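You operate a simulated robot arm through the tools that you are given. There is no shell and no other tool.

You run a simulated two-armed robot. Do the job below in one go: nothing can be reset, and whatever is moved stays where it is left.

## Task
The tile is still warm: air it, then close the dry patch in one cycle.
Fine: the line is locked off and stays so. Head to the rest plate, switch on, cycle empty till the working card says one blow closes the gap; then head in, cycle, head on the rest plate, still hot, switch off. Move it by its handle, never while a cycle runs. Set down upright: hot-air head.
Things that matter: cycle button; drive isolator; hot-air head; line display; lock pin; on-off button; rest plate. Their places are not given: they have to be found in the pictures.

Only the result counts: the job must be done as asked and must still hold three seconds after the hand-in. Knocking over, shifting, dropping, spilling or breaking anything else fails it.

## Robot
Two 7-joint arms with fingered hands on one trunk that stands fixed in place. Base frame: the origin is at the foot of the trunk, x ahead of it, y to its left, z up. Readings come in m, degrees, newtons and seconds.
The left shoulder is at [0.07, 0.166, 1.193], the right one opposite. With the tool pointing down near the work surface each hand reaches from about 0.46 to 0.96 m from the base axis, measured 20 degrees to its own side. Payload 4.1 kg a hand.
The tool frame of a hand sits at the grasp point between the pads (the TCP): z along the fingers, y along the line on which they close. The tips reach 0.032 m beyond it. The gripper opens to 0.108 m. The gripper's body begins 0.038 m behind the TCP. The gripper is a hand of 4 fingers: y runs from the thumb to the fingers, the wrist lies at [-0.016, -0.108, -0.186] in the tool frame, and closing takes about 1.5 s.
Orientation is told as [roll, pitch, yaw] about the base's x, y, z axes, in that order, counted from this pose: with the fingers straight down and the wrist toward the robot, the tool's x, y and z point along [0, 1, 0], [1, 0, 0] and [0, 0, -1] of the base frame.

## Interface
- The arms move only by the tool move_arm. It takes "left_motion", "right_motion" or both (then of equal length, played together; a hand with none holds still); each is a list of rows, each an object of numbers (a shift or turn left out is 0, a gripper value left out holds the last): "fingers": the finger opening in m, from 0 to 0.108; "x", "y", "z": the shift along the base's x, y, z in units of 150 mm (1.0 is 150 mm); "rx", "ry", "rz": the turn, a rotation vector about the base's x, y, z in units of 90 degrees (1.0 is 90 degrees). In form: [{"fingers": .., "x": .., "y": .., "z": .., "rx": .., "ry": .., "rz": ..}, ...]. A call has 1 to 20 rows; each row is the pose to reach, as a shift and turn from the pose commanded when the call began. A call with a number of a shift or a turn outside -1 to 1 is refused whole. Each row takes 0.2 s and may step no farther than 0.05 m and 8.6 degrees from the row before; otherwise, or with a gripper value out of range, the whole call is refused. Where a pose cannot be reached the arm comes as near as it can. A force on the tool above 90 N (or 10 N above the force at the start of the call, whichever is more), or a blocked arm, ends the call early, and 0.2 s more pass. The fingers move at their own pace (about 0.045 m/s each) and stop on an object; they squeeze with about 22 N. The grip force told is the motor's: it shows also when the fingers shut on nothing. Time passes only in rows, and 0.2 s behind the last, so rows that repeat a pose let the fingers close. The reply holds the time, the measured pose of the TCP, the force on the tool along the base axes, the opening and the grip force, in the units named above and with some noise, with the torque about the TCP (base axes, N m) and any sound that the robot's microphone picked up.
- Cameras (640 x 400 px; columns grow to the right, rows downward): "scene" is now at [0.1337, -0.0062, 1.4103]; the picture's right is [-0.07, -1.00, 0.00], its down [-0.68, 0.05, -0.73] and it looks along [0.73, -0.05, -0.68] (base axes); focal length 252 px, centre (320, 200). "left" rides on the left gripper at [-0.064, -0.093, -0.132] in its tool frame; the picture's right is [-0.80, -0.28, 0.53], its down [0.55, -0.71, 0.45] and it looks along [0.25, 0.65, 0.72] (tool axes); focal length 247 px, centre (320, 200). "right" rides on the right gripper at [0.064, -0.093, -0.132] in its tool frame; the picture's right is [-0.80, 0.28, -0.53], its down [-0.55, -0.71, 0.45] and it looks along [-0.25, 0.65, 0.72] (tool axes); focal length 247 px, centre (320, 200).
- grab_frame(camera): a new picture of that camera. It takes no simulated time.
- move_column(by): slides the trunk up (or, below 0, down) by that many m; the arms and the scene camera ride with it, the base frame stays. It gives what a move gives, with no picture.
- set_grasp(shape, hand): the hand has 4 fingers and takes this shape, open, in about a second: jaw (thumb against the fingers, like two jaws); tri (thumb and two fingers); tip (a fingertip pinch); poke (one finger out to press); point (the index stretched); flat (the hand flat); cup (the hand cupped); fist (a fist). The gripper value then closes the fingers along that shape, each until it touches; the sizes above hold for jaw. It gives what a move gives, with no picture.
- aim_head(pan, tilt): turns the head with the scene camera to pan (to the left, within 86 degrees either way) and tilt (down, from -29 to 69), counted from straight ahead of the robot. It gives what a move gives.
- locate(camera, pixels): for up to 12 pixels [column, row] of the newest picture of that camera ("zoom" is the newest enlarged one), the place [x, y, z] in the base frame of the surface seen there, good to about 0.003 m. It takes no simulated time.
- zoom(camera, box): a new picture of the part [left, top, right, bottom] of that camera's present view, enlarged. It takes no simulated time.
- close_job(): hands the job in; it is judged then, once.

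Leave the grippers open and the arms clear of the work at the hand-in unless told otherwise.

The tools are called after "Request:" as name(argument=value, ...) on one line, values as JSON. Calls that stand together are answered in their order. move_arm: Moves the arms, as the interface text tells. Its arguments: {"type":"object","properties":{"left_motion":{"type":"array","items":{"type":"object","properties":{"fingers":{"type":"number"},"x":{"type":"number"},"y":{"type":"number"},"z":{"type":"number"},"rx":{"type":"number"},"ry":{"type":"number"},"rz":{"type":"number"}}}},"right_motion":{"type":"array","items":{"type":"object","properties":{"fingers":{"type":"number"},"x":{"type":"number"},"y":{"type":"number"},"z":{"type":"number"},"rx":{"type":"number"},"ry":{"type":"number"},"rz":{"type":"number"}}}}},"required":[]} The other tools are called the same way: move_column (by) slides the trunk up or down; set_grasp (shape, hand) gives the hand a shape; aim_head (pan, tilt) turns the head that bears the scene camera; grab_frame (camera) takes a picture; locate (camera, pixels) gives the place of the surface under pixels of a picture; zoom (camera, box) takes an enlarged picture of a part of a camera's view; close_job () hands the job in.

At the start:

```text
clock: 0.0
left_ee_pos: [0.6054, 0.2935, 1.1931]
left_tcp_rot: [0.1, 0.1, 0.1]
left_ft_force: [-0.2, 0.4, -0.5]
left_moment: [0.02, -0.01, 0.0]
left_grip_width: 0.1077
left_grip_force: 0.1
left_shape: jaw
right_ee_pos: [0.5188, -0.2174, 1.2105]
right_tcp_rot: [0.0, 0.0, 0.2]
right_ft_force: [-0.1, 0.6, 0.3]
right_moment: [-0.04, -0.01, 0.01]
right_grip_width: 0.1076
right_grip_force: 0.0
right_shape: jaw
trunk travel left (down, up): [-0.7, 0.24]
head pan, tilt: [-3.9, 42.9]
```

scene: 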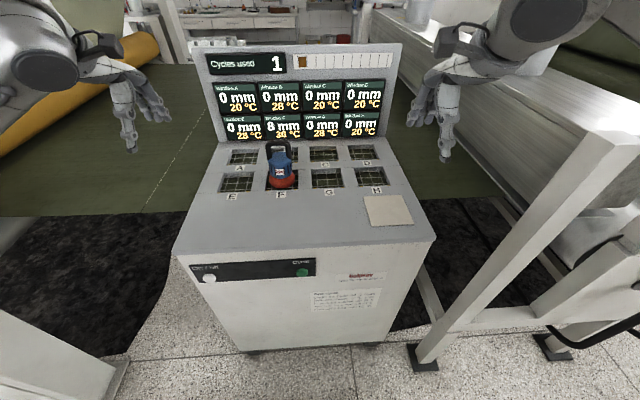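
right: 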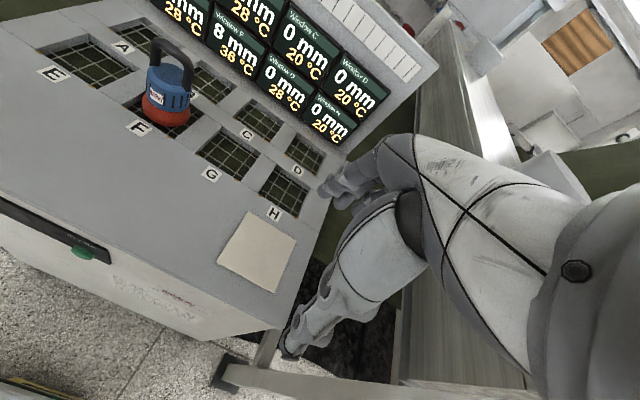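
left: 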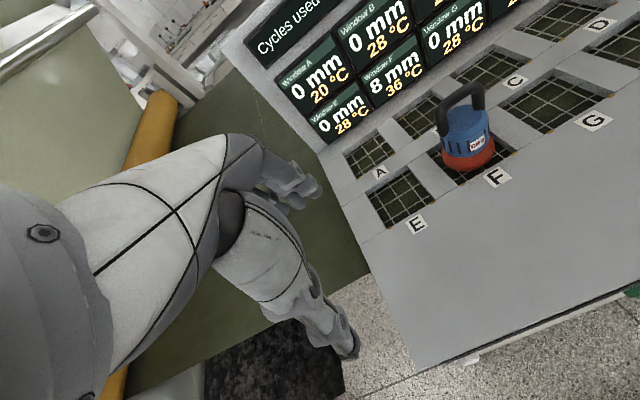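

I see a cabinet with eight windows (A–H), a hot-air head sitting on window F (px ~282,168), a display panel behind it, a plain plate at (388,210), and buttons on the front at (209,279) and (302,272). I'll zoom in on these and read the labels and cards.

Request:
zoom(camera="scene", box=[200, 40, 400, 145])

Request:
zoom(camera="scene", box=[180, 240, 400, 350])

Request:
zoom(camera="scene", box=[200, 130, 430, 240])

```text
3.20 times, centred on (300, 92) of scene
```

zoom: 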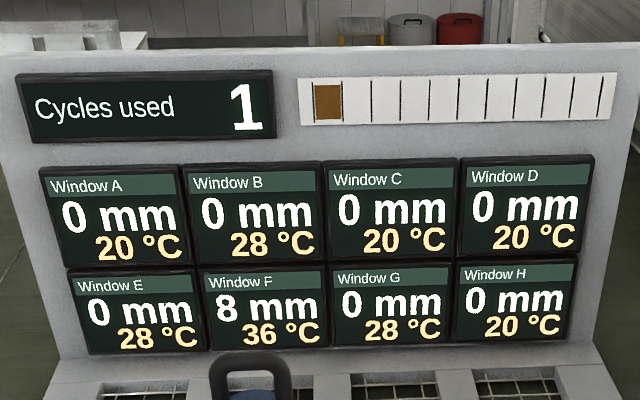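

```text
2.91 times, centred on (290, 295) of scene
```

zoom: 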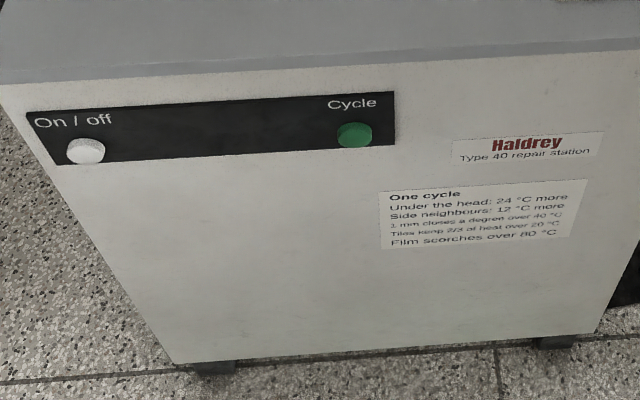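

```text
2.78 times, centred on (315, 185) of scene
```

zoom: 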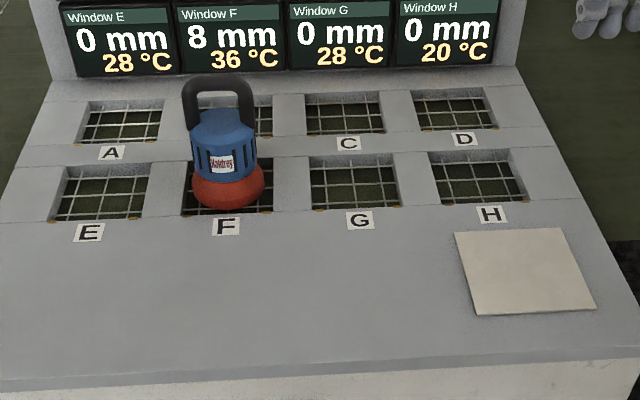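

The card on the front gives the cycle rules. I'll zoom in tighter on it to read it properly, and look closer at the strip beside the cycle counter.

Request:
zoom(camera="scene", box=[305, 300, 385, 330])

Request:
zoom(camera="scene", box=[185, 250, 325, 295])

Request:
zoom(camera="scene", box=[255, 130, 305, 195])

Request:
aim_head(pan=-45, tilt=35)

Request:
grab_frame(camera="scene")

```text
8.00 times, centred on (345, 315) of scene
```

zoom: 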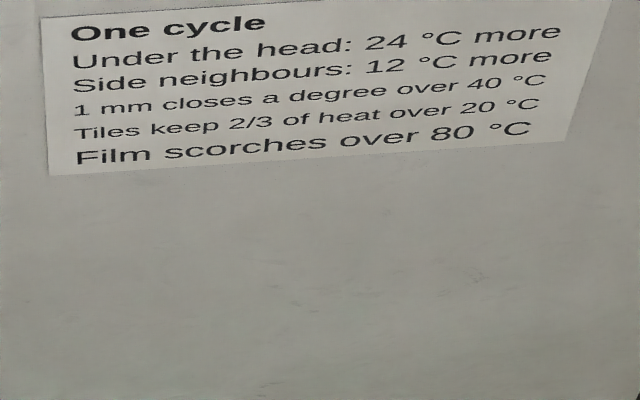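

```text
4.57 times, centred on (255, 272) of scene
```

zoom: 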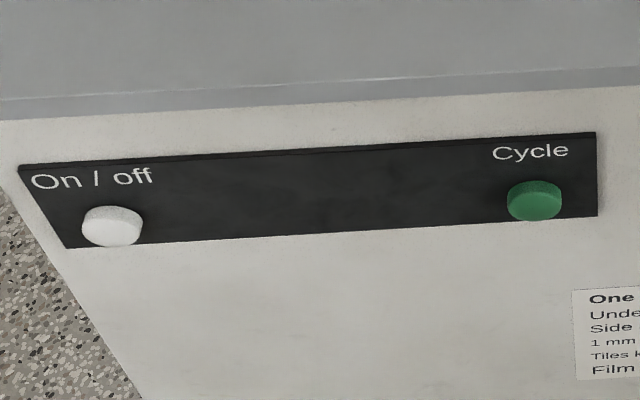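

```text
6.15 times, centred on (280, 162) of scene
```

zoom: 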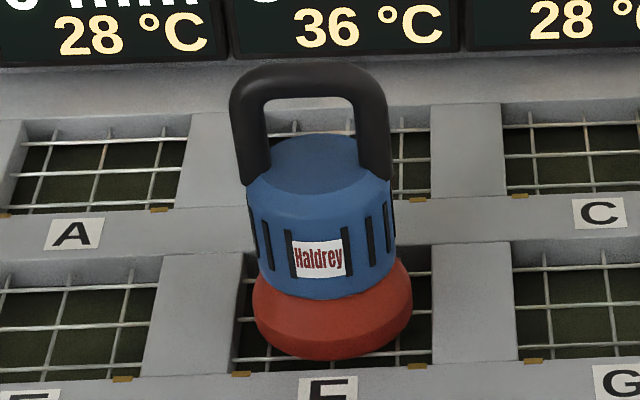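

```text
clock: 1.1
left_ee_pos: [0.6062, 0.2929, 1.194]
left_tcp_rot: [0.0, -0.1, 0.2]
left_ft_force: [-0.2, 0.3, 0.0]
left_moment: [0.0, -0.02, -0.01]
left_grip_width: 0.1076
left_grip_force: 0.1
left_shape: jaw
right_ee_pos: [0.5169, -0.2179, 1.2099]
right_tcp_rot: [0.0, 0.0, 0.1]
right_ft_force: [0.0, 0.0, -0.2]
right_moment: [0.04, 0.07, 0.01]
right_grip_width: 0.1078
right_grip_force: 0.0
right_shape: jaw
trunk travel left (down, up): [-0.7, 0.24]
head pan, tilt: [-45.0, 35.0]
```

```text
taken
```

scene: 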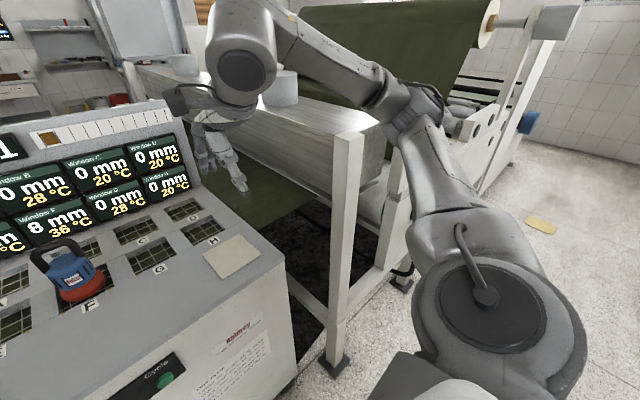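

The machine card is clear. Right of the cabinet is a film line with rollers. I'll turn further right, then left, looking for the isolator, lock pin and line display.

Request:
aim_head(pan=-80, tilt=25)

Request:
grab_frame(camera="scene")

Request:
aim_head(pan=-35, tilt=5)

Request:
grab_frame(camera="scene")

Request:
aim_head(pan=5, tilt=5)

Request:
grab_frame(camera="scene")

Request:
aim_head(pan=50, tilt=15)

Request:
grab_frame(camera="scene")

Request:
aim_head(pan=50, tilt=50)

Request:
grab_frame(camera="scene")

```text
clock: 2.1
left_ee_pos: [0.6059, 0.2939, 1.1939]
left_tcp_rot: [0.0, -0.1, 0.0]
left_ft_force: [-0.5, 0.2, 0.3]
left_moment: [-0.02, -0.03, 0.01]
left_grip_width: 0.1075
left_grip_force: 0.1
left_shape: jaw
right_ee_pos: [0.518, -0.2183, 1.2105]
right_tcp_rot: [0.1, 0.1, 0.0]
right_ft_force: [0.6, 0.6, 0.1]
right_moment: [0.03, 0.0, 0.0]
right_grip_width: 0.1076
right_grip_force: 0.0
right_shape: jaw
trunk travel left (down, up): [-0.7, 0.24]
head pan, tilt: [-80.0, 25.0]
```

```text
taken
```

scene: 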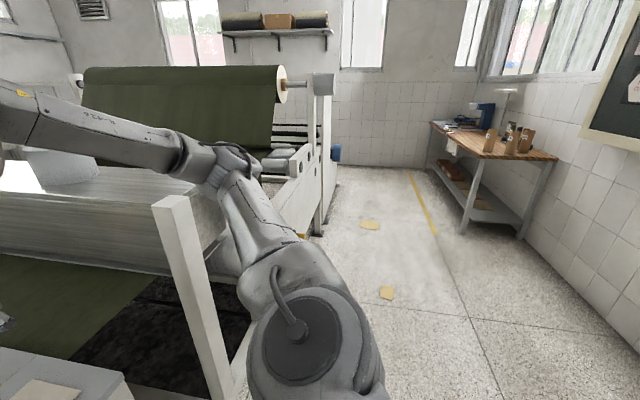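

```text
clock: 3.2
left_ee_pos: [0.6055, 0.2944, 1.1938]
left_tcp_rot: [-0.1, 0.0, 0.1]
left_ft_force: [0.2, 0.9, 0.3]
left_moment: [0.0, -0.01, 0.03]
left_grip_width: 0.1075
left_grip_force: 0.0
left_shape: jaw
right_ee_pos: [0.5181, -0.2183, 1.2097]
right_tcp_rot: [0.0, 0.0, 0.1]
right_ft_force: [0.1, 0.3, 0.7]
right_moment: [-0.01, 0.03, 0.02]
right_grip_width: 0.1074
right_grip_force: 0.0
right_shape: jaw
trunk travel left (down, up): [-0.7, 0.24]
head pan, tilt: [-35.0, 5.0]
```

```text
taken
```

scene: 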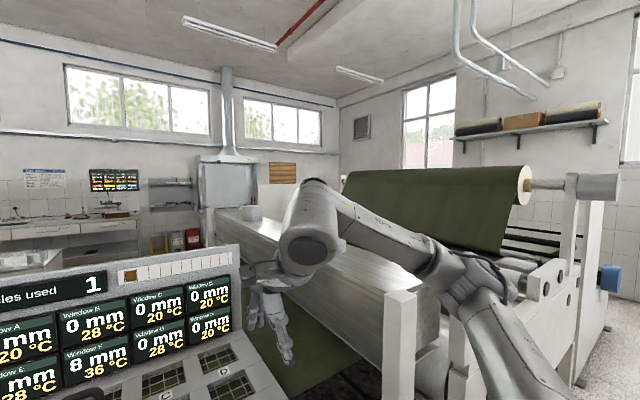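

```text
clock: 4.3
left_ee_pos: [0.607, 0.294, 1.1928]
left_tcp_rot: [0.0, 0.0, 0.1]
left_ft_force: [-0.7, 0.4, 0.0]
left_moment: [-0.01, 0.01, 0.01]
left_grip_width: 0.1076
left_grip_force: 0.1
left_shape: jaw
right_ee_pos: [0.5173, -0.2178, 1.21]
right_tcp_rot: [0.1, 0.0, 0.1]
right_ft_force: [0.0, -0.8, 0.6]
right_moment: [0.0, 0.03, 0.0]
right_grip_width: 0.1075
right_grip_force: 0.1
right_shape: jaw
trunk travel left (down, up): [-0.7, 0.24]
head pan, tilt: [5.0, 5.0]
```

```text
taken
```

scene: 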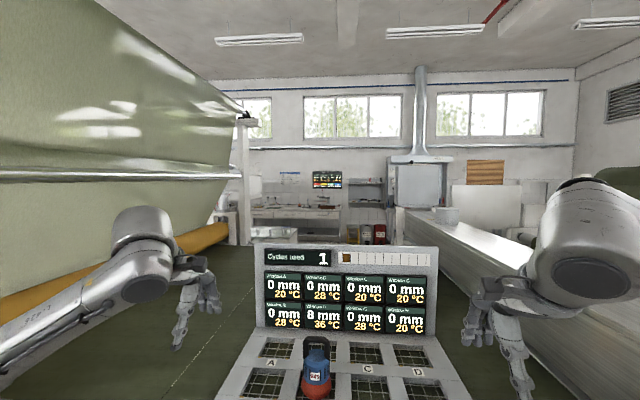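

```text
clock: 5.4
left_ee_pos: [0.6062, 0.2936, 1.1935]
left_tcp_rot: [0.0, 0.0, 0.2]
left_ft_force: [-0.7, 0.0, -0.4]
left_moment: [-0.02, -0.04, -0.02]
left_grip_width: 0.1077
left_grip_force: 0.0
left_shape: jaw
right_ee_pos: [0.5186, -0.2186, 1.2096]
right_tcp_rot: [0.0, 0.1, 0.0]
right_ft_force: [-1.0, -0.6, -0.6]
right_moment: [-0.03, 0.0, 0.0]
right_grip_width: 0.1073
right_grip_force: 0.0
right_shape: jaw
trunk travel left (down, up): [-0.7, 0.24]
head pan, tilt: [50.0, 15.0]
```

```text
taken
```

scene: 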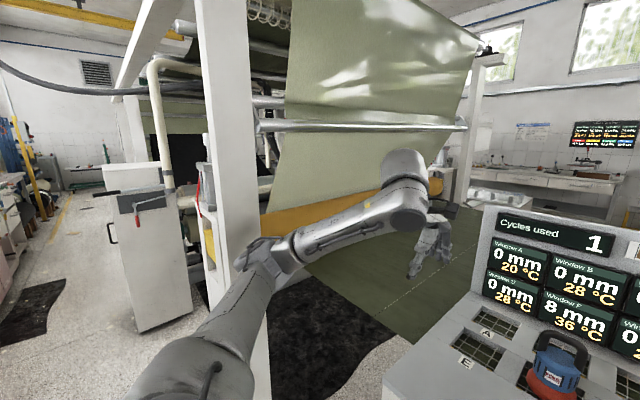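

```text
clock: 6.4
left_ee_pos: [0.6061, 0.2953, 1.1934]
left_tcp_rot: [0.0, 0.0, 0.1]
left_ft_force: [-0.6, -0.4, 0.0]
left_moment: [0.0, -0.01, -0.01]
left_grip_width: 0.1075
left_grip_force: 0.1
left_shape: jaw
right_ee_pos: [0.5179, -0.2192, 1.2095]
right_tcp_rot: [0.0, 0.0, 0.2]
right_ft_force: [-0.5, -0.2, 0.7]
right_moment: [0.03, -0.03, -0.01]
right_grip_width: 0.1074
right_grip_force: 0.1
right_shape: jaw
trunk travel left (down, up): [-0.7, 0.24]
head pan, tilt: [50.0, 50.0]
```

```text
taken
```

scene: 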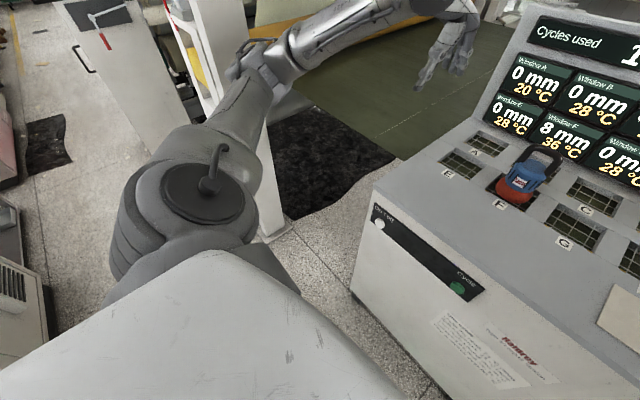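

There is a cabinet with a red lever at the left and a board on the far wall. I'll aim at both and zoom in.

Request:
aim_head(pan=60, tilt=20)

Request:
grab_frame(camera="scene")

Request:
zoom(camera="scene", box=[160, 120, 340, 233])

Request:
aim_head(pan=5, tilt=5)

Request:
zoom(camera="scene", box=[270, 160, 360, 216])

Request:
zoom(camera="scene", box=[310, 165, 345, 190])

```text
clock: 7.4
left_ee_pos: [0.6061, 0.2936, 1.1946]
left_tcp_rot: [0.0, 0.0, 0.1]
left_ft_force: [0.3, 0.6, -0.1]
left_moment: [-0.01, 0.02, 0.01]
left_grip_width: 0.1074
left_grip_force: 0.0
left_shape: jaw
right_ee_pos: [0.5176, -0.2181, 1.211]
right_tcp_rot: [0.0, 0.1, 0.2]
right_ft_force: [-0.7, -0.4, 0.4]
right_moment: [0.02, 0.02, 0.01]
right_grip_width: 0.1078
right_grip_force: 0.0
right_shape: jaw
trunk travel left (down, up): [-0.7, 0.24]
head pan, tilt: [60.0, 20.0]
```

```text
taken
```

scene: 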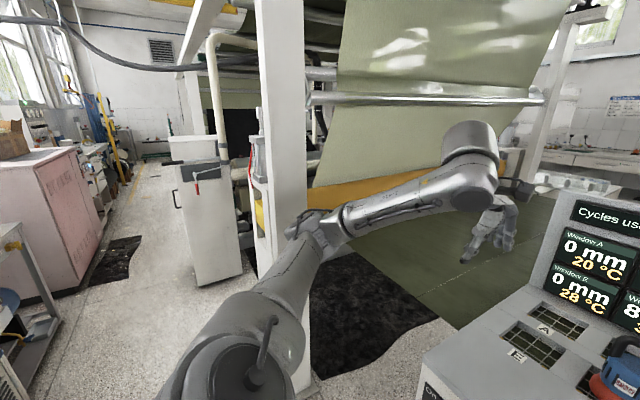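

```text
3.54 times, centred on (250, 176) of scene
```

zoom: 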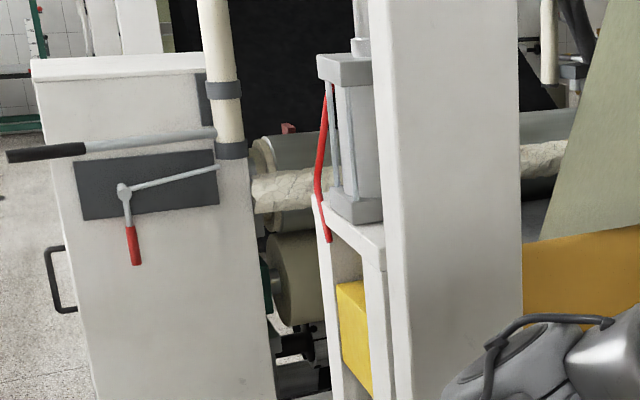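

```text
clock: 8.6
left_ee_pos: [0.6068, 0.2931, 1.1942]
left_tcp_rot: [0.0, 0.0, 0.1]
left_ft_force: [0.3, 0.6, 0.5]
left_moment: [0.01, -0.01, 0.01]
left_grip_width: 0.1074
left_grip_force: 0.0
left_shape: jaw
right_ee_pos: [0.5182, -0.2189, 1.208]
right_tcp_rot: [0.1, 0.0, 0.0]
right_ft_force: [0.5, 0.2, 0.3]
right_moment: [0.02, -0.03, 0.0]
right_grip_width: 0.1073
right_grip_force: 0.1
right_shape: jaw
trunk travel left (down, up): [-0.7, 0.24]
head pan, tilt: [5.0, 5.0]
```

```text
7.11 times, centred on (315, 188) of scene
```

zoom: 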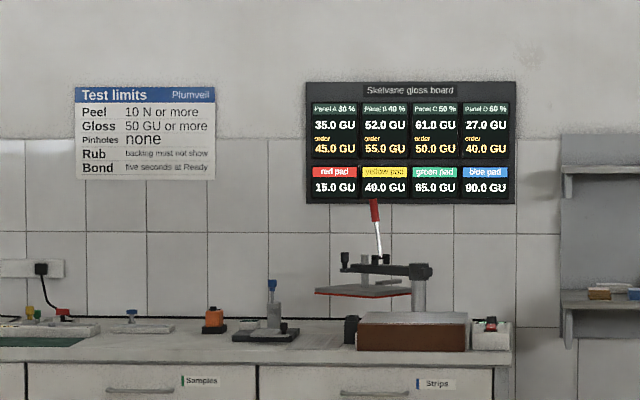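

```text
16.00 times, centred on (328, 178) of scene
```

zoom: 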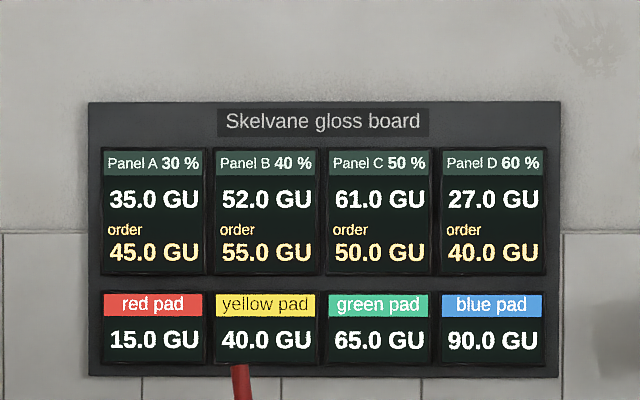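

The wall board is for another bench. I still want to find the line display, isolator and lock pin, so I'll look at the rest of the room.

Request:
aim_head(pan=85, tilt=25)

Request:
grab_frame(camera="scene")

Request:
aim_head(pan=45, tilt=-10)

Request:
grab_frame(camera="scene")

Request:
aim_head(pan=-70, tilt=0)

Request:
grab_frame(camera="scene")

Request:
aim_head(pan=-40, tilt=65)

Request:
grab_frame(camera="scene")

Request:
aim_head(pan=-86, tilt=55)

Request:
grab_frame(camera="scene")

```text
clock: 10.1
left_ee_pos: [0.6067, 0.2926, 1.1946]
left_tcp_rot: [-0.1, 0.0, 0.2]
left_ft_force: [-0.4, 0.4, 0.2]
left_moment: [0.0, 0.03, -0.02]
left_grip_width: 0.1077
left_grip_force: 0.1
left_shape: jaw
right_ee_pos: [0.5182, -0.219, 1.2088]
right_tcp_rot: [0.0, 0.0, 0.0]
right_ft_force: [0.0, 0.2, -0.5]
right_moment: [0.02, 0.0, -0.02]
right_grip_width: 0.1075
right_grip_force: 0.0
right_shape: jaw
trunk travel left (down, up): [-0.7, 0.24]
head pan, tilt: [85.0, 25.0]
```

```text
taken
```

scene: 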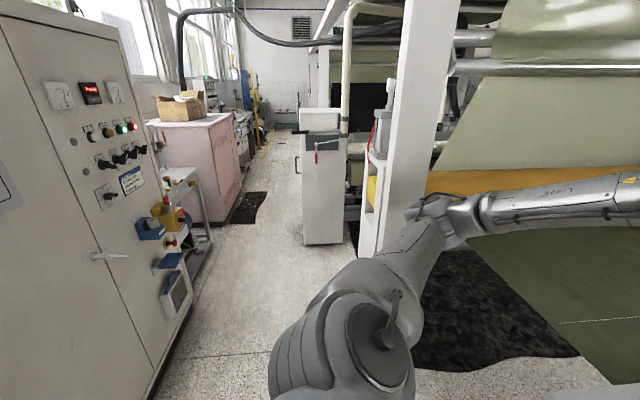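

```text
clock: 11.2
left_ee_pos: [0.6062, 0.2936, 1.1936]
left_tcp_rot: [0.0, -0.1, 0.1]
left_ft_force: [0.3, -0.4, -0.5]
left_moment: [-0.02, 0.0, 0.04]
left_grip_width: 0.1075
left_grip_force: 0.1
left_shape: jaw
right_ee_pos: [0.5175, -0.218, 1.2104]
right_tcp_rot: [0.0, 0.1, 0.1]
right_ft_force: [0.5, -0.3, 0.5]
right_moment: [0.0, -0.01, 0.01]
right_grip_width: 0.1074
right_grip_force: 0.1
right_shape: jaw
trunk travel left (down, up): [-0.7, 0.24]
head pan, tilt: [45.0, -10.0]
```

```text
taken
```

scene: 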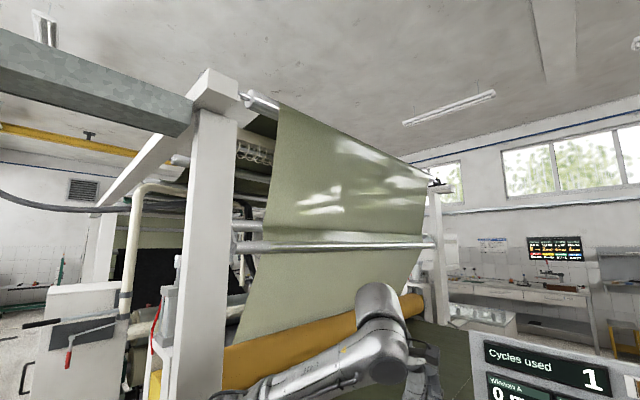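

```text
clock: 13.1
left_ee_pos: [0.6056, 0.2938, 1.1938]
left_tcp_rot: [0.0, 0.0, 0.1]
left_ft_force: [-0.9, 0.3, 0.2]
left_moment: [0.0, 0.0, -0.04]
left_grip_width: 0.1078
left_grip_force: 0.1
left_shape: jaw
right_ee_pos: [0.5175, -0.2198, 1.2092]
right_tcp_rot: [0.0, 0.0, 0.0]
right_ft_force: [0.1, 0.3, 0.7]
right_moment: [0.01, 0.0, -0.02]
right_grip_width: 0.1077
right_grip_force: 0.0
right_shape: jaw
trunk travel left (down, up): [-0.7, 0.24]
head pan, tilt: [-70.0, 0.0]
```

```text
taken
```

scene: 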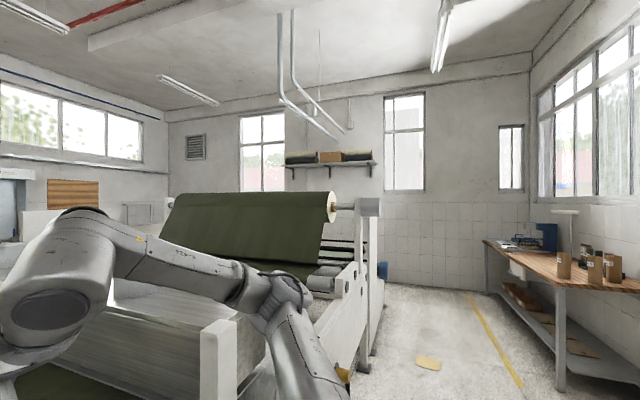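

```text
clock: 14.5
left_ee_pos: [0.6071, 0.2942, 1.1924]
left_tcp_rot: [0.0, 0.0, 0.1]
left_ft_force: [0.2, 0.4, 0.6]
left_moment: [-0.01, 0.0, 0.0]
left_grip_width: 0.1076
left_grip_force: 0.1
left_shape: jaw
right_ee_pos: [0.518, -0.2192, 1.2095]
right_tcp_rot: [0.0, 0.0, 0.1]
right_ft_force: [0.1, -0.3, -0.2]
right_moment: [-0.01, 0.02, 0.02]
right_grip_width: 0.1077
right_grip_force: 0.1
right_shape: jaw
trunk travel left (down, up): [-0.7, 0.24]
head pan, tilt: [-40.0, 65.0]
```

```text
taken
```

scene: 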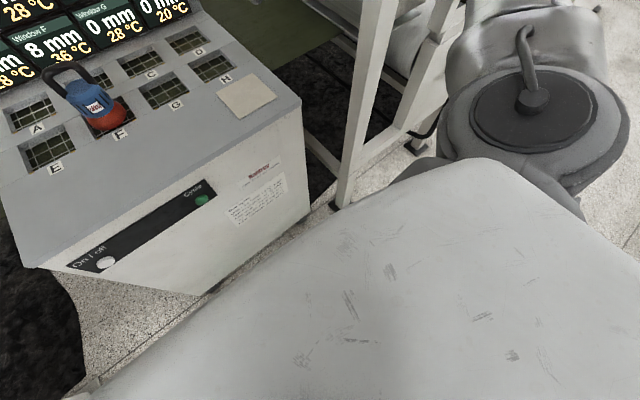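

```text
clock: 15.6
left_ee_pos: [0.6074, 0.2938, 1.194]
left_tcp_rot: [0.0, 0.1, 0.1]
left_ft_force: [0.5, 0.2, -0.2]
left_moment: [-0.02, 0.0, 0.01]
left_grip_width: 0.1076
left_grip_force: 0.2
left_shape: jaw
right_ee_pos: [0.5179, -0.2188, 1.2092]
right_tcp_rot: [-0.1, 0.0, 0.1]
right_ft_force: [1.4, 0.2, -0.6]
right_moment: [0.05, 0.03, -0.02]
right_grip_width: 0.1079
right_grip_force: 0.0
right_shape: jaw
trunk travel left (down, up): [-0.7, 0.24]
head pan, tilt: [-85.9, 55.0]
```

```text
taken
```

scene: 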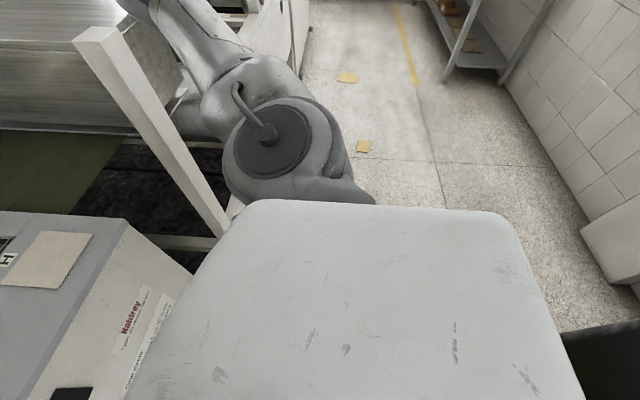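

At the far left there is a control cabinet with a red display, knobs and a label. I'll look back there and zoom in on the display and lock.

Request:
aim_head(pan=86, tilt=25)

Request:
zoom(camera="scene", box=[30, 70, 222, 190])

Request:
zoom(camera="scene", box=[80, 170, 240, 320])

Request:
zoom(camera="scene", box=[280, 110, 420, 200])

```text
clock: 18.2
left_ee_pos: [0.6071, 0.2932, 1.1942]
left_tcp_rot: [0.0, -0.1, 0.2]
left_ft_force: [0.2, 0.2, -0.5]
left_moment: [-0.03, 0.02, -0.02]
left_grip_width: 0.1076
left_grip_force: 0.2
left_shape: jaw
right_ee_pos: [0.5178, -0.2186, 1.2085]
right_tcp_rot: [0.0, 0.0, 0.2]
right_ft_force: [-0.6, -0.8, -0.4]
right_moment: [0.02, 0.0, 0.01]
right_grip_width: 0.1074
right_grip_force: 0.0
right_shape: jaw
trunk travel left (down, up): [-0.7, 0.24]
head pan, tilt: [85.9, 25.0]
```

```text
3.33 times, centred on (126, 130) of scene
```

zoom: 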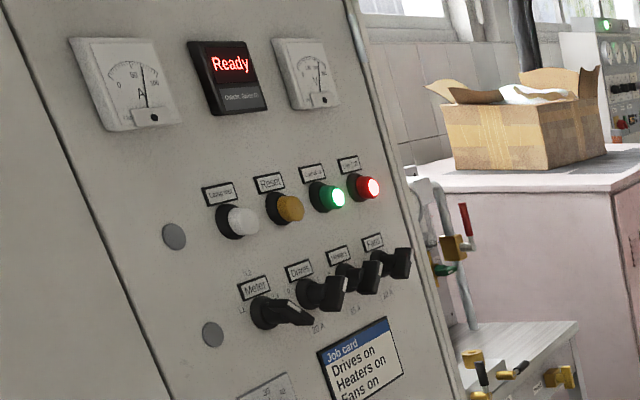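

```text
2.67 times, centred on (160, 245) of scene
```

zoom: 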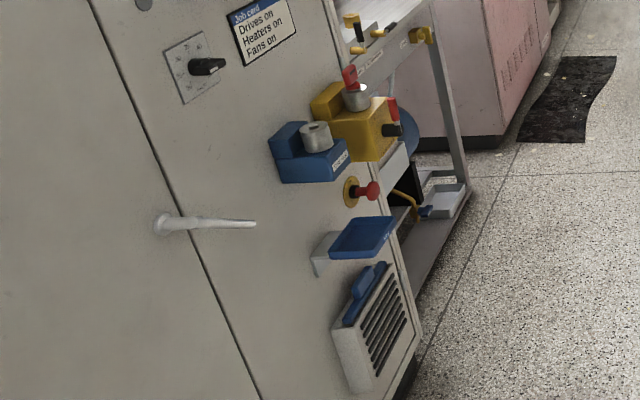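

```text
4.44 times, centred on (350, 155) of scene
```

zoom: 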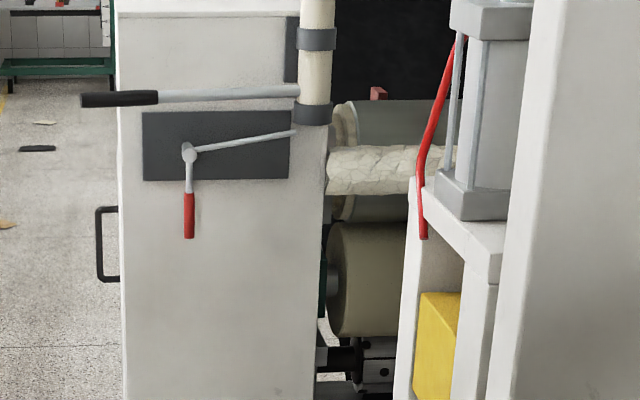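

The display there reads "Ready". I'll zoom further in on the display's small text, the knobs, and the yellow box and blue block that could be the isolator and lock pin.

Request:
zoom(camera="scene", box=[75, 75, 125, 110])

Request:
zoom(camera="scene", box=[80, 110, 170, 200])

Request:
zoom(camera="scene", box=[130, 190, 200, 250])

Request:
zoom(camera="scene", box=[165, 120, 235, 200])

```text
11.43 times, centred on (100, 92) of scene
```

zoom: 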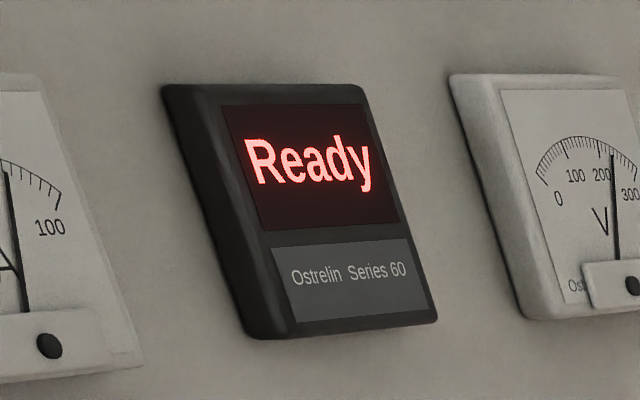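

```text
4.44 times, centred on (125, 155) of scene
```

zoom: 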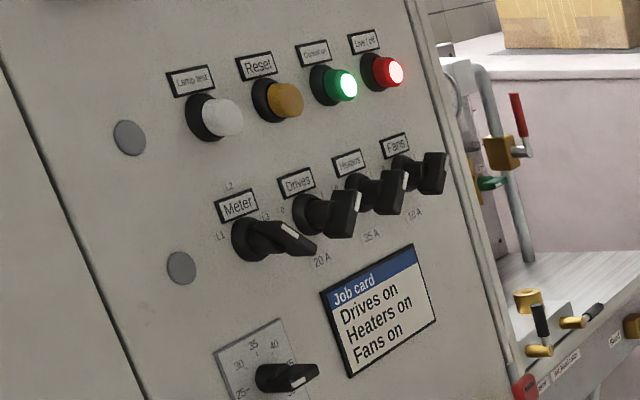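

```text
6.67 times, centred on (165, 220) of scene
```

zoom: 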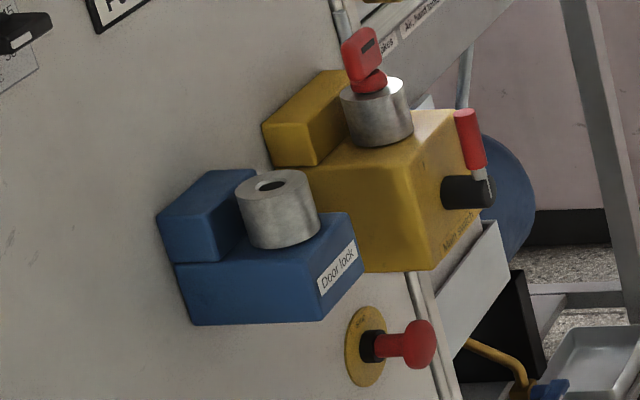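

```text
5.00 times, centred on (200, 160) of scene
```

zoom: 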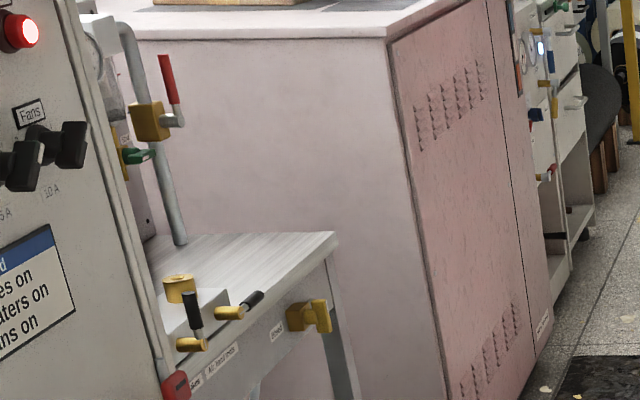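

That cabinet belongs to other equipment (Ostrelin Series 60, door lock, main switch). I'll check the film line's frame on the right, with round fittings and a blue box, and the gauge posts on the left.

Request:
aim_head(pan=-50, tilt=15)

Request:
grab_frame(camera="scene")

Request:
zoom(camera="scene", box=[360, 130, 560, 255])

Request:
aim_head(pan=30, tilt=15)

Request:
grab_frame(camera="scene")

Request:
zoom(camera="scene", box=[300, 90, 500, 215])

```text
clock: 20.4
left_ee_pos: [0.6061, 0.2937, 1.1937]
left_tcp_rot: [0.1, -0.1, 0.2]
left_ft_force: [0.7, -0.6, 0.1]
left_moment: [0.01, 0.02, -0.01]
left_grip_width: 0.1074
left_grip_force: 0.0
left_shape: jaw
right_ee_pos: [0.5174, -0.2182, 1.2084]
right_tcp_rot: [0.1, 0.0, 0.1]
right_ft_force: [-0.3, 0.6, 0.1]
right_moment: [0.02, 0.0, -0.01]
right_grip_width: 0.1076
right_grip_force: 0.0
right_shape: jaw
trunk travel left (down, up): [-0.7, 0.24]
head pan, tilt: [-50.0, 15.0]
```

```text
taken
```

scene: 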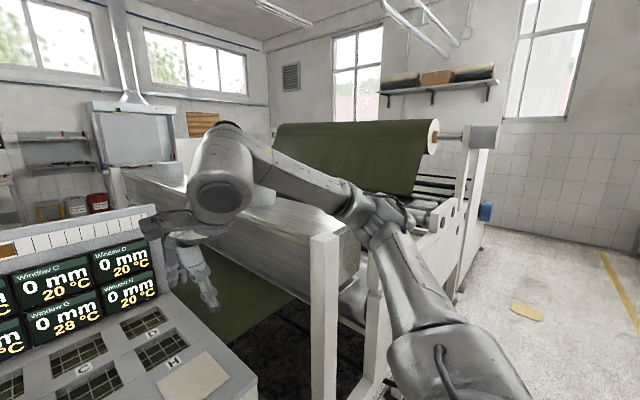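

```text
3.20 times, centred on (460, 192) of scene
```

zoom: 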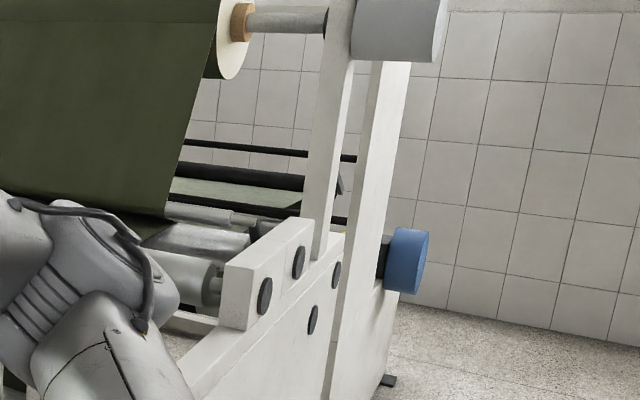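

```text
clock: 21.9
left_ee_pos: [0.6047, 0.2946, 1.1937]
left_tcp_rot: [0.0, 0.0, 0.2]
left_ft_force: [0.0, -0.3, -0.2]
left_moment: [-0.02, 0.01, 0.01]
left_grip_width: 0.1076
left_grip_force: 0.1
left_shape: jaw
right_ee_pos: [0.5178, -0.218, 1.2107]
right_tcp_rot: [-0.1, 0.0, 0.1]
right_ft_force: [0.2, -0.3, 0.6]
right_moment: [0.01, 0.03, -0.05]
right_grip_width: 0.1072
right_grip_force: 0.1
right_shape: jaw
trunk travel left (down, up): [-0.7, 0.24]
head pan, tilt: [30.0, 15.0]
```

```text
taken
```

scene: 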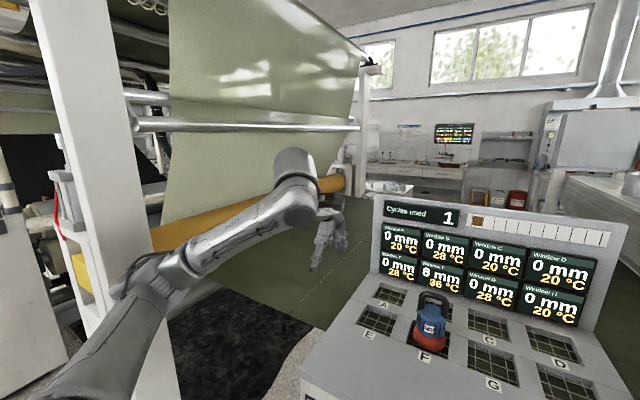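

```text
3.20 times, centred on (400, 152) of scene
```

zoom: 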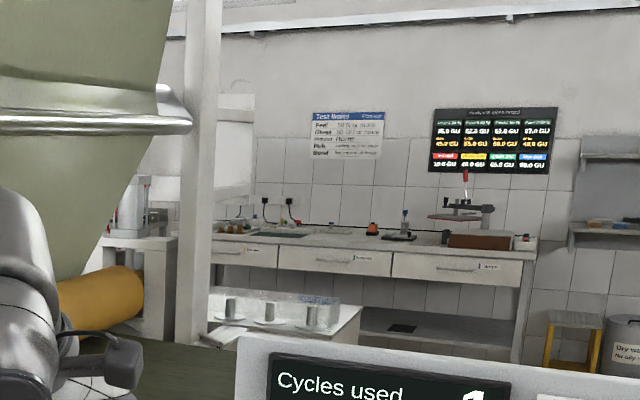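

The line's lock-off is something I'm told to leave alone, so I won't go near it. Back to the station: gap F is 8 mm at 36 °C, so a blow now would close 36+24−40 = 20 mm, far too much. It needs about 24 °C, and each empty cycle keeps 2/3 of the excess over 20 °C. Now I'll aim back at the station and measure it.

Request:
aim_head(pan=-4, tilt=45)

Request:
grab_frame(camera="scene")

Request:
zoom(camera="scene", box=[255, 110, 315, 190])

```text
clock: 22.9
left_ee_pos: [0.6065, 0.294, 1.1953]
left_tcp_rot: [-0.1, 0.0, 0.1]
left_ft_force: [-0.3, -0.2, 0.6]
left_moment: [0.03, -0.03, 0.0]
left_grip_width: 0.1077
left_grip_force: 0.1
left_shape: jaw
right_ee_pos: [0.5185, -0.2184, 1.21]
right_tcp_rot: [0.0, 0.0, 0.1]
right_ft_force: [-0.7, 0.1, 0.6]
right_moment: [0.02, -0.01, -0.01]
right_grip_width: 0.1078
right_grip_force: 0.0
right_shape: jaw
trunk travel left (down, up): [-0.7, 0.24]
head pan, tilt: [-4.0, 45.0]
```

```text
taken
```

scene: 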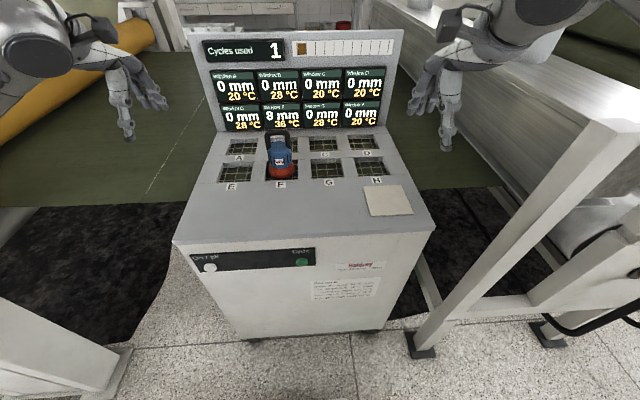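

```text
5.00 times, centred on (285, 150) of scene
```

zoom: 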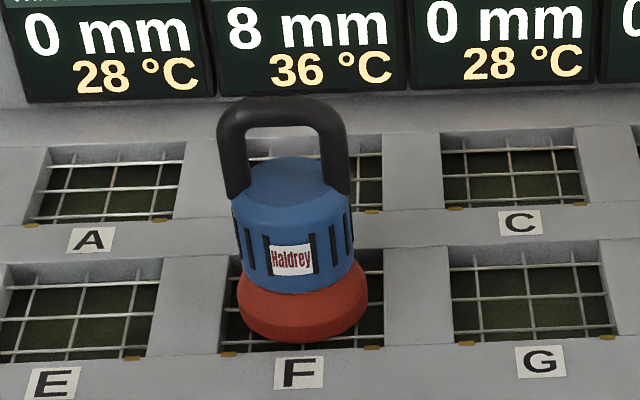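

Now I'll locate the parts: in this zoom the handle top is at (285,113), the handle posts at (238,180) and (340,165), the body top at (290,185), the red skirt bottom at (300,335), and the F sill at (300,372).

Request:
locate(camera="zoom", pixels=[[285, 112], [240, 118], [330, 112], [237, 175], [340, 165], [290, 200], [292, 262], [302, 335], [300, 375], [190, 330], [410, 320], [300, 352]])

Request:
locate(camera="scene", pixels=[[209, 268], [302, 262], [387, 200], [364, 189], [405, 187], [412, 213], [372, 216], [300, 238], [180, 242], [430, 230], [230, 205], [300, 205]])

```text
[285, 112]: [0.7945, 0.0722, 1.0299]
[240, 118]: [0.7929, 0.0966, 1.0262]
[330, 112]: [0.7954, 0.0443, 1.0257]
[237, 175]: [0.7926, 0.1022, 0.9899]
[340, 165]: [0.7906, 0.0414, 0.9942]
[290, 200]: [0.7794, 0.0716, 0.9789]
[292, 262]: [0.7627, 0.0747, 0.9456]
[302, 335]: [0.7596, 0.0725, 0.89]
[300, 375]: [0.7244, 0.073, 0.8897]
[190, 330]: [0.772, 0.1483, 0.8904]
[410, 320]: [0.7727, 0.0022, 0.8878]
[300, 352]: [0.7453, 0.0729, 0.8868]
```

```text
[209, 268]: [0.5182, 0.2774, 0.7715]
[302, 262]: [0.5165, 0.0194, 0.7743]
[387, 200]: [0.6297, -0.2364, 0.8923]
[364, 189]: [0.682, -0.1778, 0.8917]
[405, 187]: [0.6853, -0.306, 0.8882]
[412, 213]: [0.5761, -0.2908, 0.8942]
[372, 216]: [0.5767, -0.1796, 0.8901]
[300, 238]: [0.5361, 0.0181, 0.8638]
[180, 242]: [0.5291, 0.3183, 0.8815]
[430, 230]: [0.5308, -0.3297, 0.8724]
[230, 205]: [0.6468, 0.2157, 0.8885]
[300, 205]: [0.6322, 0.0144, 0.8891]
```

The deck is at z≈0.889. The handle bar runs along y at about (0.793, 0.072, 1.02), the plate centre is about (0.63, −0.235), and the buttons are on the front face at y≈0.277 (On/off) and y≈0.019 (Cycle), z≈0.772. The left hand will press and the right hand will move the head. First I'll see what the left hand looks like in the "poke" shape.

Request:
set_grasp(hand="left", shape="poke")

Request:
grab_frame(camera="left")

Request:
aim_head(pan=25, tilt=30)

Request:
grab_frame(camera="scene")

Request:
zoom(camera="left", box=[200, 130, 400, 390])

```text
clock: 23.8
left_ee_pos: [0.6061, 0.2935, 1.1937]
left_tcp_rot: [0.0, 0.1, 0.0]
left_ft_force: [0.9, 0.5, -0.3]
left_moment: [-0.02, 0.01, 0.0]
left_grip_width: 0.0001
left_grip_force: 0.1
left_shape: poke
right_ee_pos: [0.5177, -0.2188, 1.2103]
right_tcp_rot: [0.0, 0.0, 0.1]
right_ft_force: [0.5, -0.4, -0.3]
right_moment: [0.01, 0.0, 0.0]
right_grip_width: 0.1077
right_grip_force: 0.0
right_shape: jaw
trunk travel left (down, up): [-0.7, 0.24]
head pan, tilt: [-4.0, 45.0]
```

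```text
taken
```

left: 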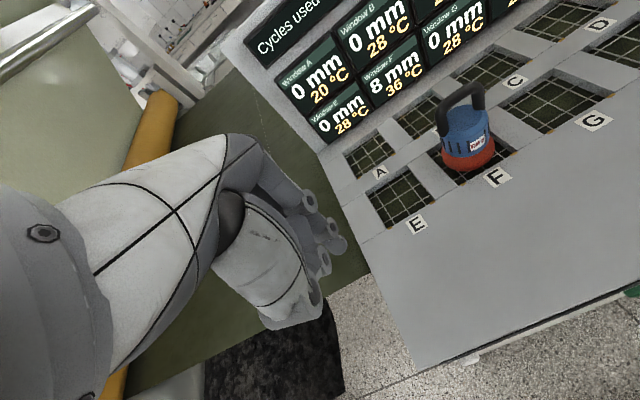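

```text
clock: 24.8
left_ee_pos: [0.6058, 0.2943, 1.1953]
left_tcp_rot: [0.0, 0.0, 0.1]
left_ft_force: [-0.2, 0.3, -0.6]
left_moment: [0.0, 0.0, -0.01]
left_grip_width: 0.0
left_grip_force: 0.1
left_shape: poke
right_ee_pos: [0.5186, -0.2178, 1.2095]
right_tcp_rot: [0.0, 0.0, 0.1]
right_ft_force: [-0.4, -0.4, -1.2]
right_moment: [-0.02, 0.06, -0.04]
right_grip_width: 0.1076
right_grip_force: 0.0
right_shape: jaw
trunk travel left (down, up): [-0.7, 0.24]
head pan, tilt: [25.0, 30.0]
```

```text
taken
```

scene: 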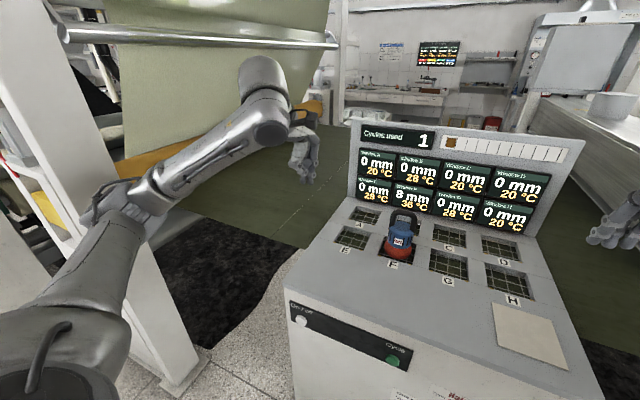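

```text
1.54 times, centred on (300, 260) of left
```

zoom: 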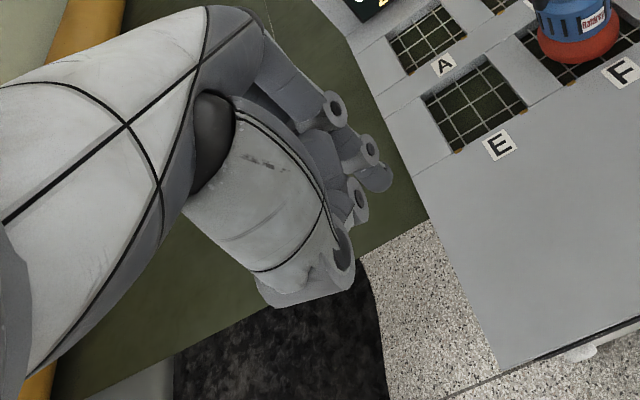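

The poke finger seems to point along the tool axis. I'll zoom in on the left hand from the scene camera (around 303,155) and locate its tip.

Request:
zoom(camera="scene", box=[270, 110, 340, 200])

Request:
zoom(camera="left", box=[260, 170, 380, 290])

```text
4.44 times, centred on (305, 155) of scene
```

zoom: 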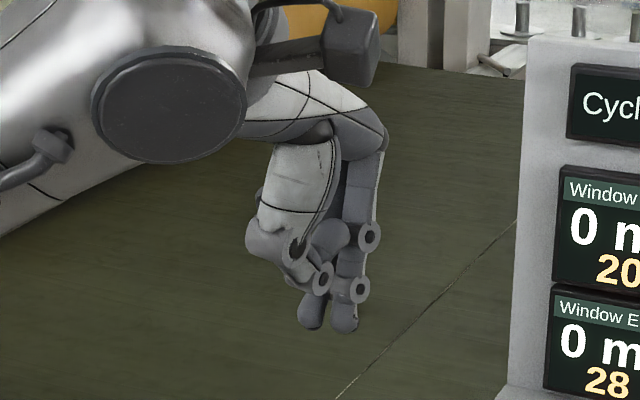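

```text
3.33 times, centred on (320, 230) of left
```

zoom: 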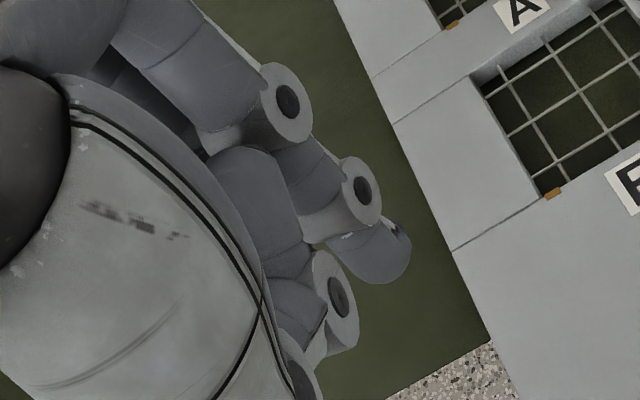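

In poke, a finger and the thumb's tip point down together. I'll locate the tip in this left zoom, at (385,262), and the knuckle pieces, plus the same tip in the scene frame at about (311,181) and (303,178).

Request:
locate(camera="zoom", pixels=[[385, 265], [370, 235], [340, 330], [300, 300], [350, 190], [280, 100]])

Request:
locate(camera="scene", pixels=[[311, 182], [310, 179], [303, 181], [302, 178], [302, 163], [313, 163]])

Request:
grab_frame(camera="right")

Request:
zoom(camera="right", box=[0, 180, 140, 270])

```text
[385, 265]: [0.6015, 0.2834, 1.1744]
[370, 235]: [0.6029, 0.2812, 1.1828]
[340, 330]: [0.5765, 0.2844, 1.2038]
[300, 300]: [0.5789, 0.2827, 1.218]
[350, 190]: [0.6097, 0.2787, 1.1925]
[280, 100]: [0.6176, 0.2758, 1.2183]
```

```text
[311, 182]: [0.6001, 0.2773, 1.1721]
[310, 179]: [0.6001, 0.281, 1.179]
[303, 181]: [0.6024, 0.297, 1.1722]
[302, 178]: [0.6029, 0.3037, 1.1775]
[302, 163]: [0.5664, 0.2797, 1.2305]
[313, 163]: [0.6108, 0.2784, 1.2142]
```

```text
taken
```

right: 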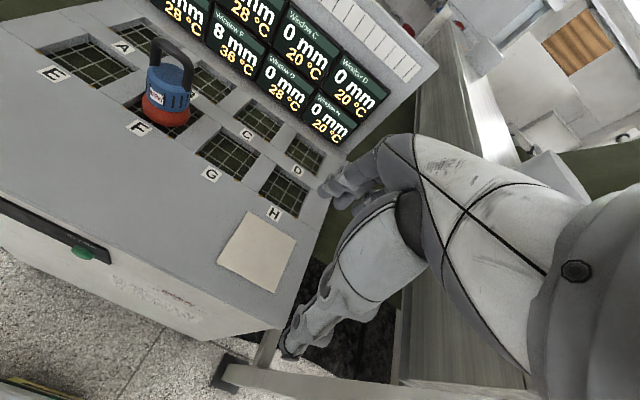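

```text
4.44 times, centred on (70, 225) of right
```

zoom: 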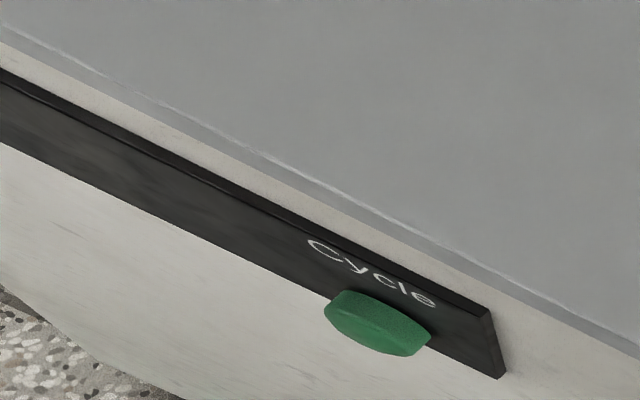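

The poke tips are about 0.025–0.03 m beyond the TCP. Now I'll measure the button faces and panel surface from this scene picture: On/off at (301,319), Cycle at (393,360).

Request:
zoom(camera="scene", box=[280, 290, 420, 380])

```text
4.44 times, centred on (350, 335) of scene
```

zoom: 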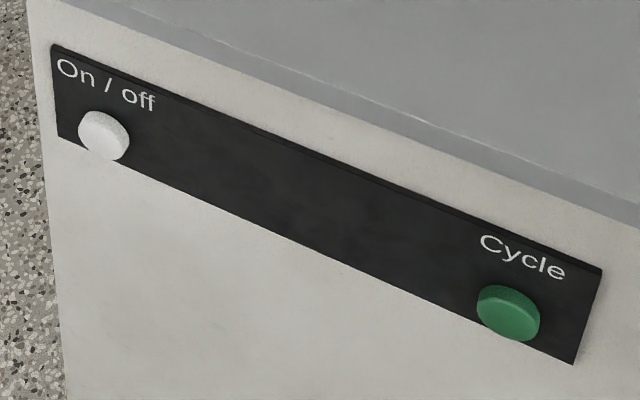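

Request:
locate(camera="zoom", pixels=[[98, 138], [105, 115], [90, 150], [506, 315], [512, 297], [500, 330], [150, 130], [560, 300], [300, 190], [300, 300], [520, 242], [300, 100]])

```text
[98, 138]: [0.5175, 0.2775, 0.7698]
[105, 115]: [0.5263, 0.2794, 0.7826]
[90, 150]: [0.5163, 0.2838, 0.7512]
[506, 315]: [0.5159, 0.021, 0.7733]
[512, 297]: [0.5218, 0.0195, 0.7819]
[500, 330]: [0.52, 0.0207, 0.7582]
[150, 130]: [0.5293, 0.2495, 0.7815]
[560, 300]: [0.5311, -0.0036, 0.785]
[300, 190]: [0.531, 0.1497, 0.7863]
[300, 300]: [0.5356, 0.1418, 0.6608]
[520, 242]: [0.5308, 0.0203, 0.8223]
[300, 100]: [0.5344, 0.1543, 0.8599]
```

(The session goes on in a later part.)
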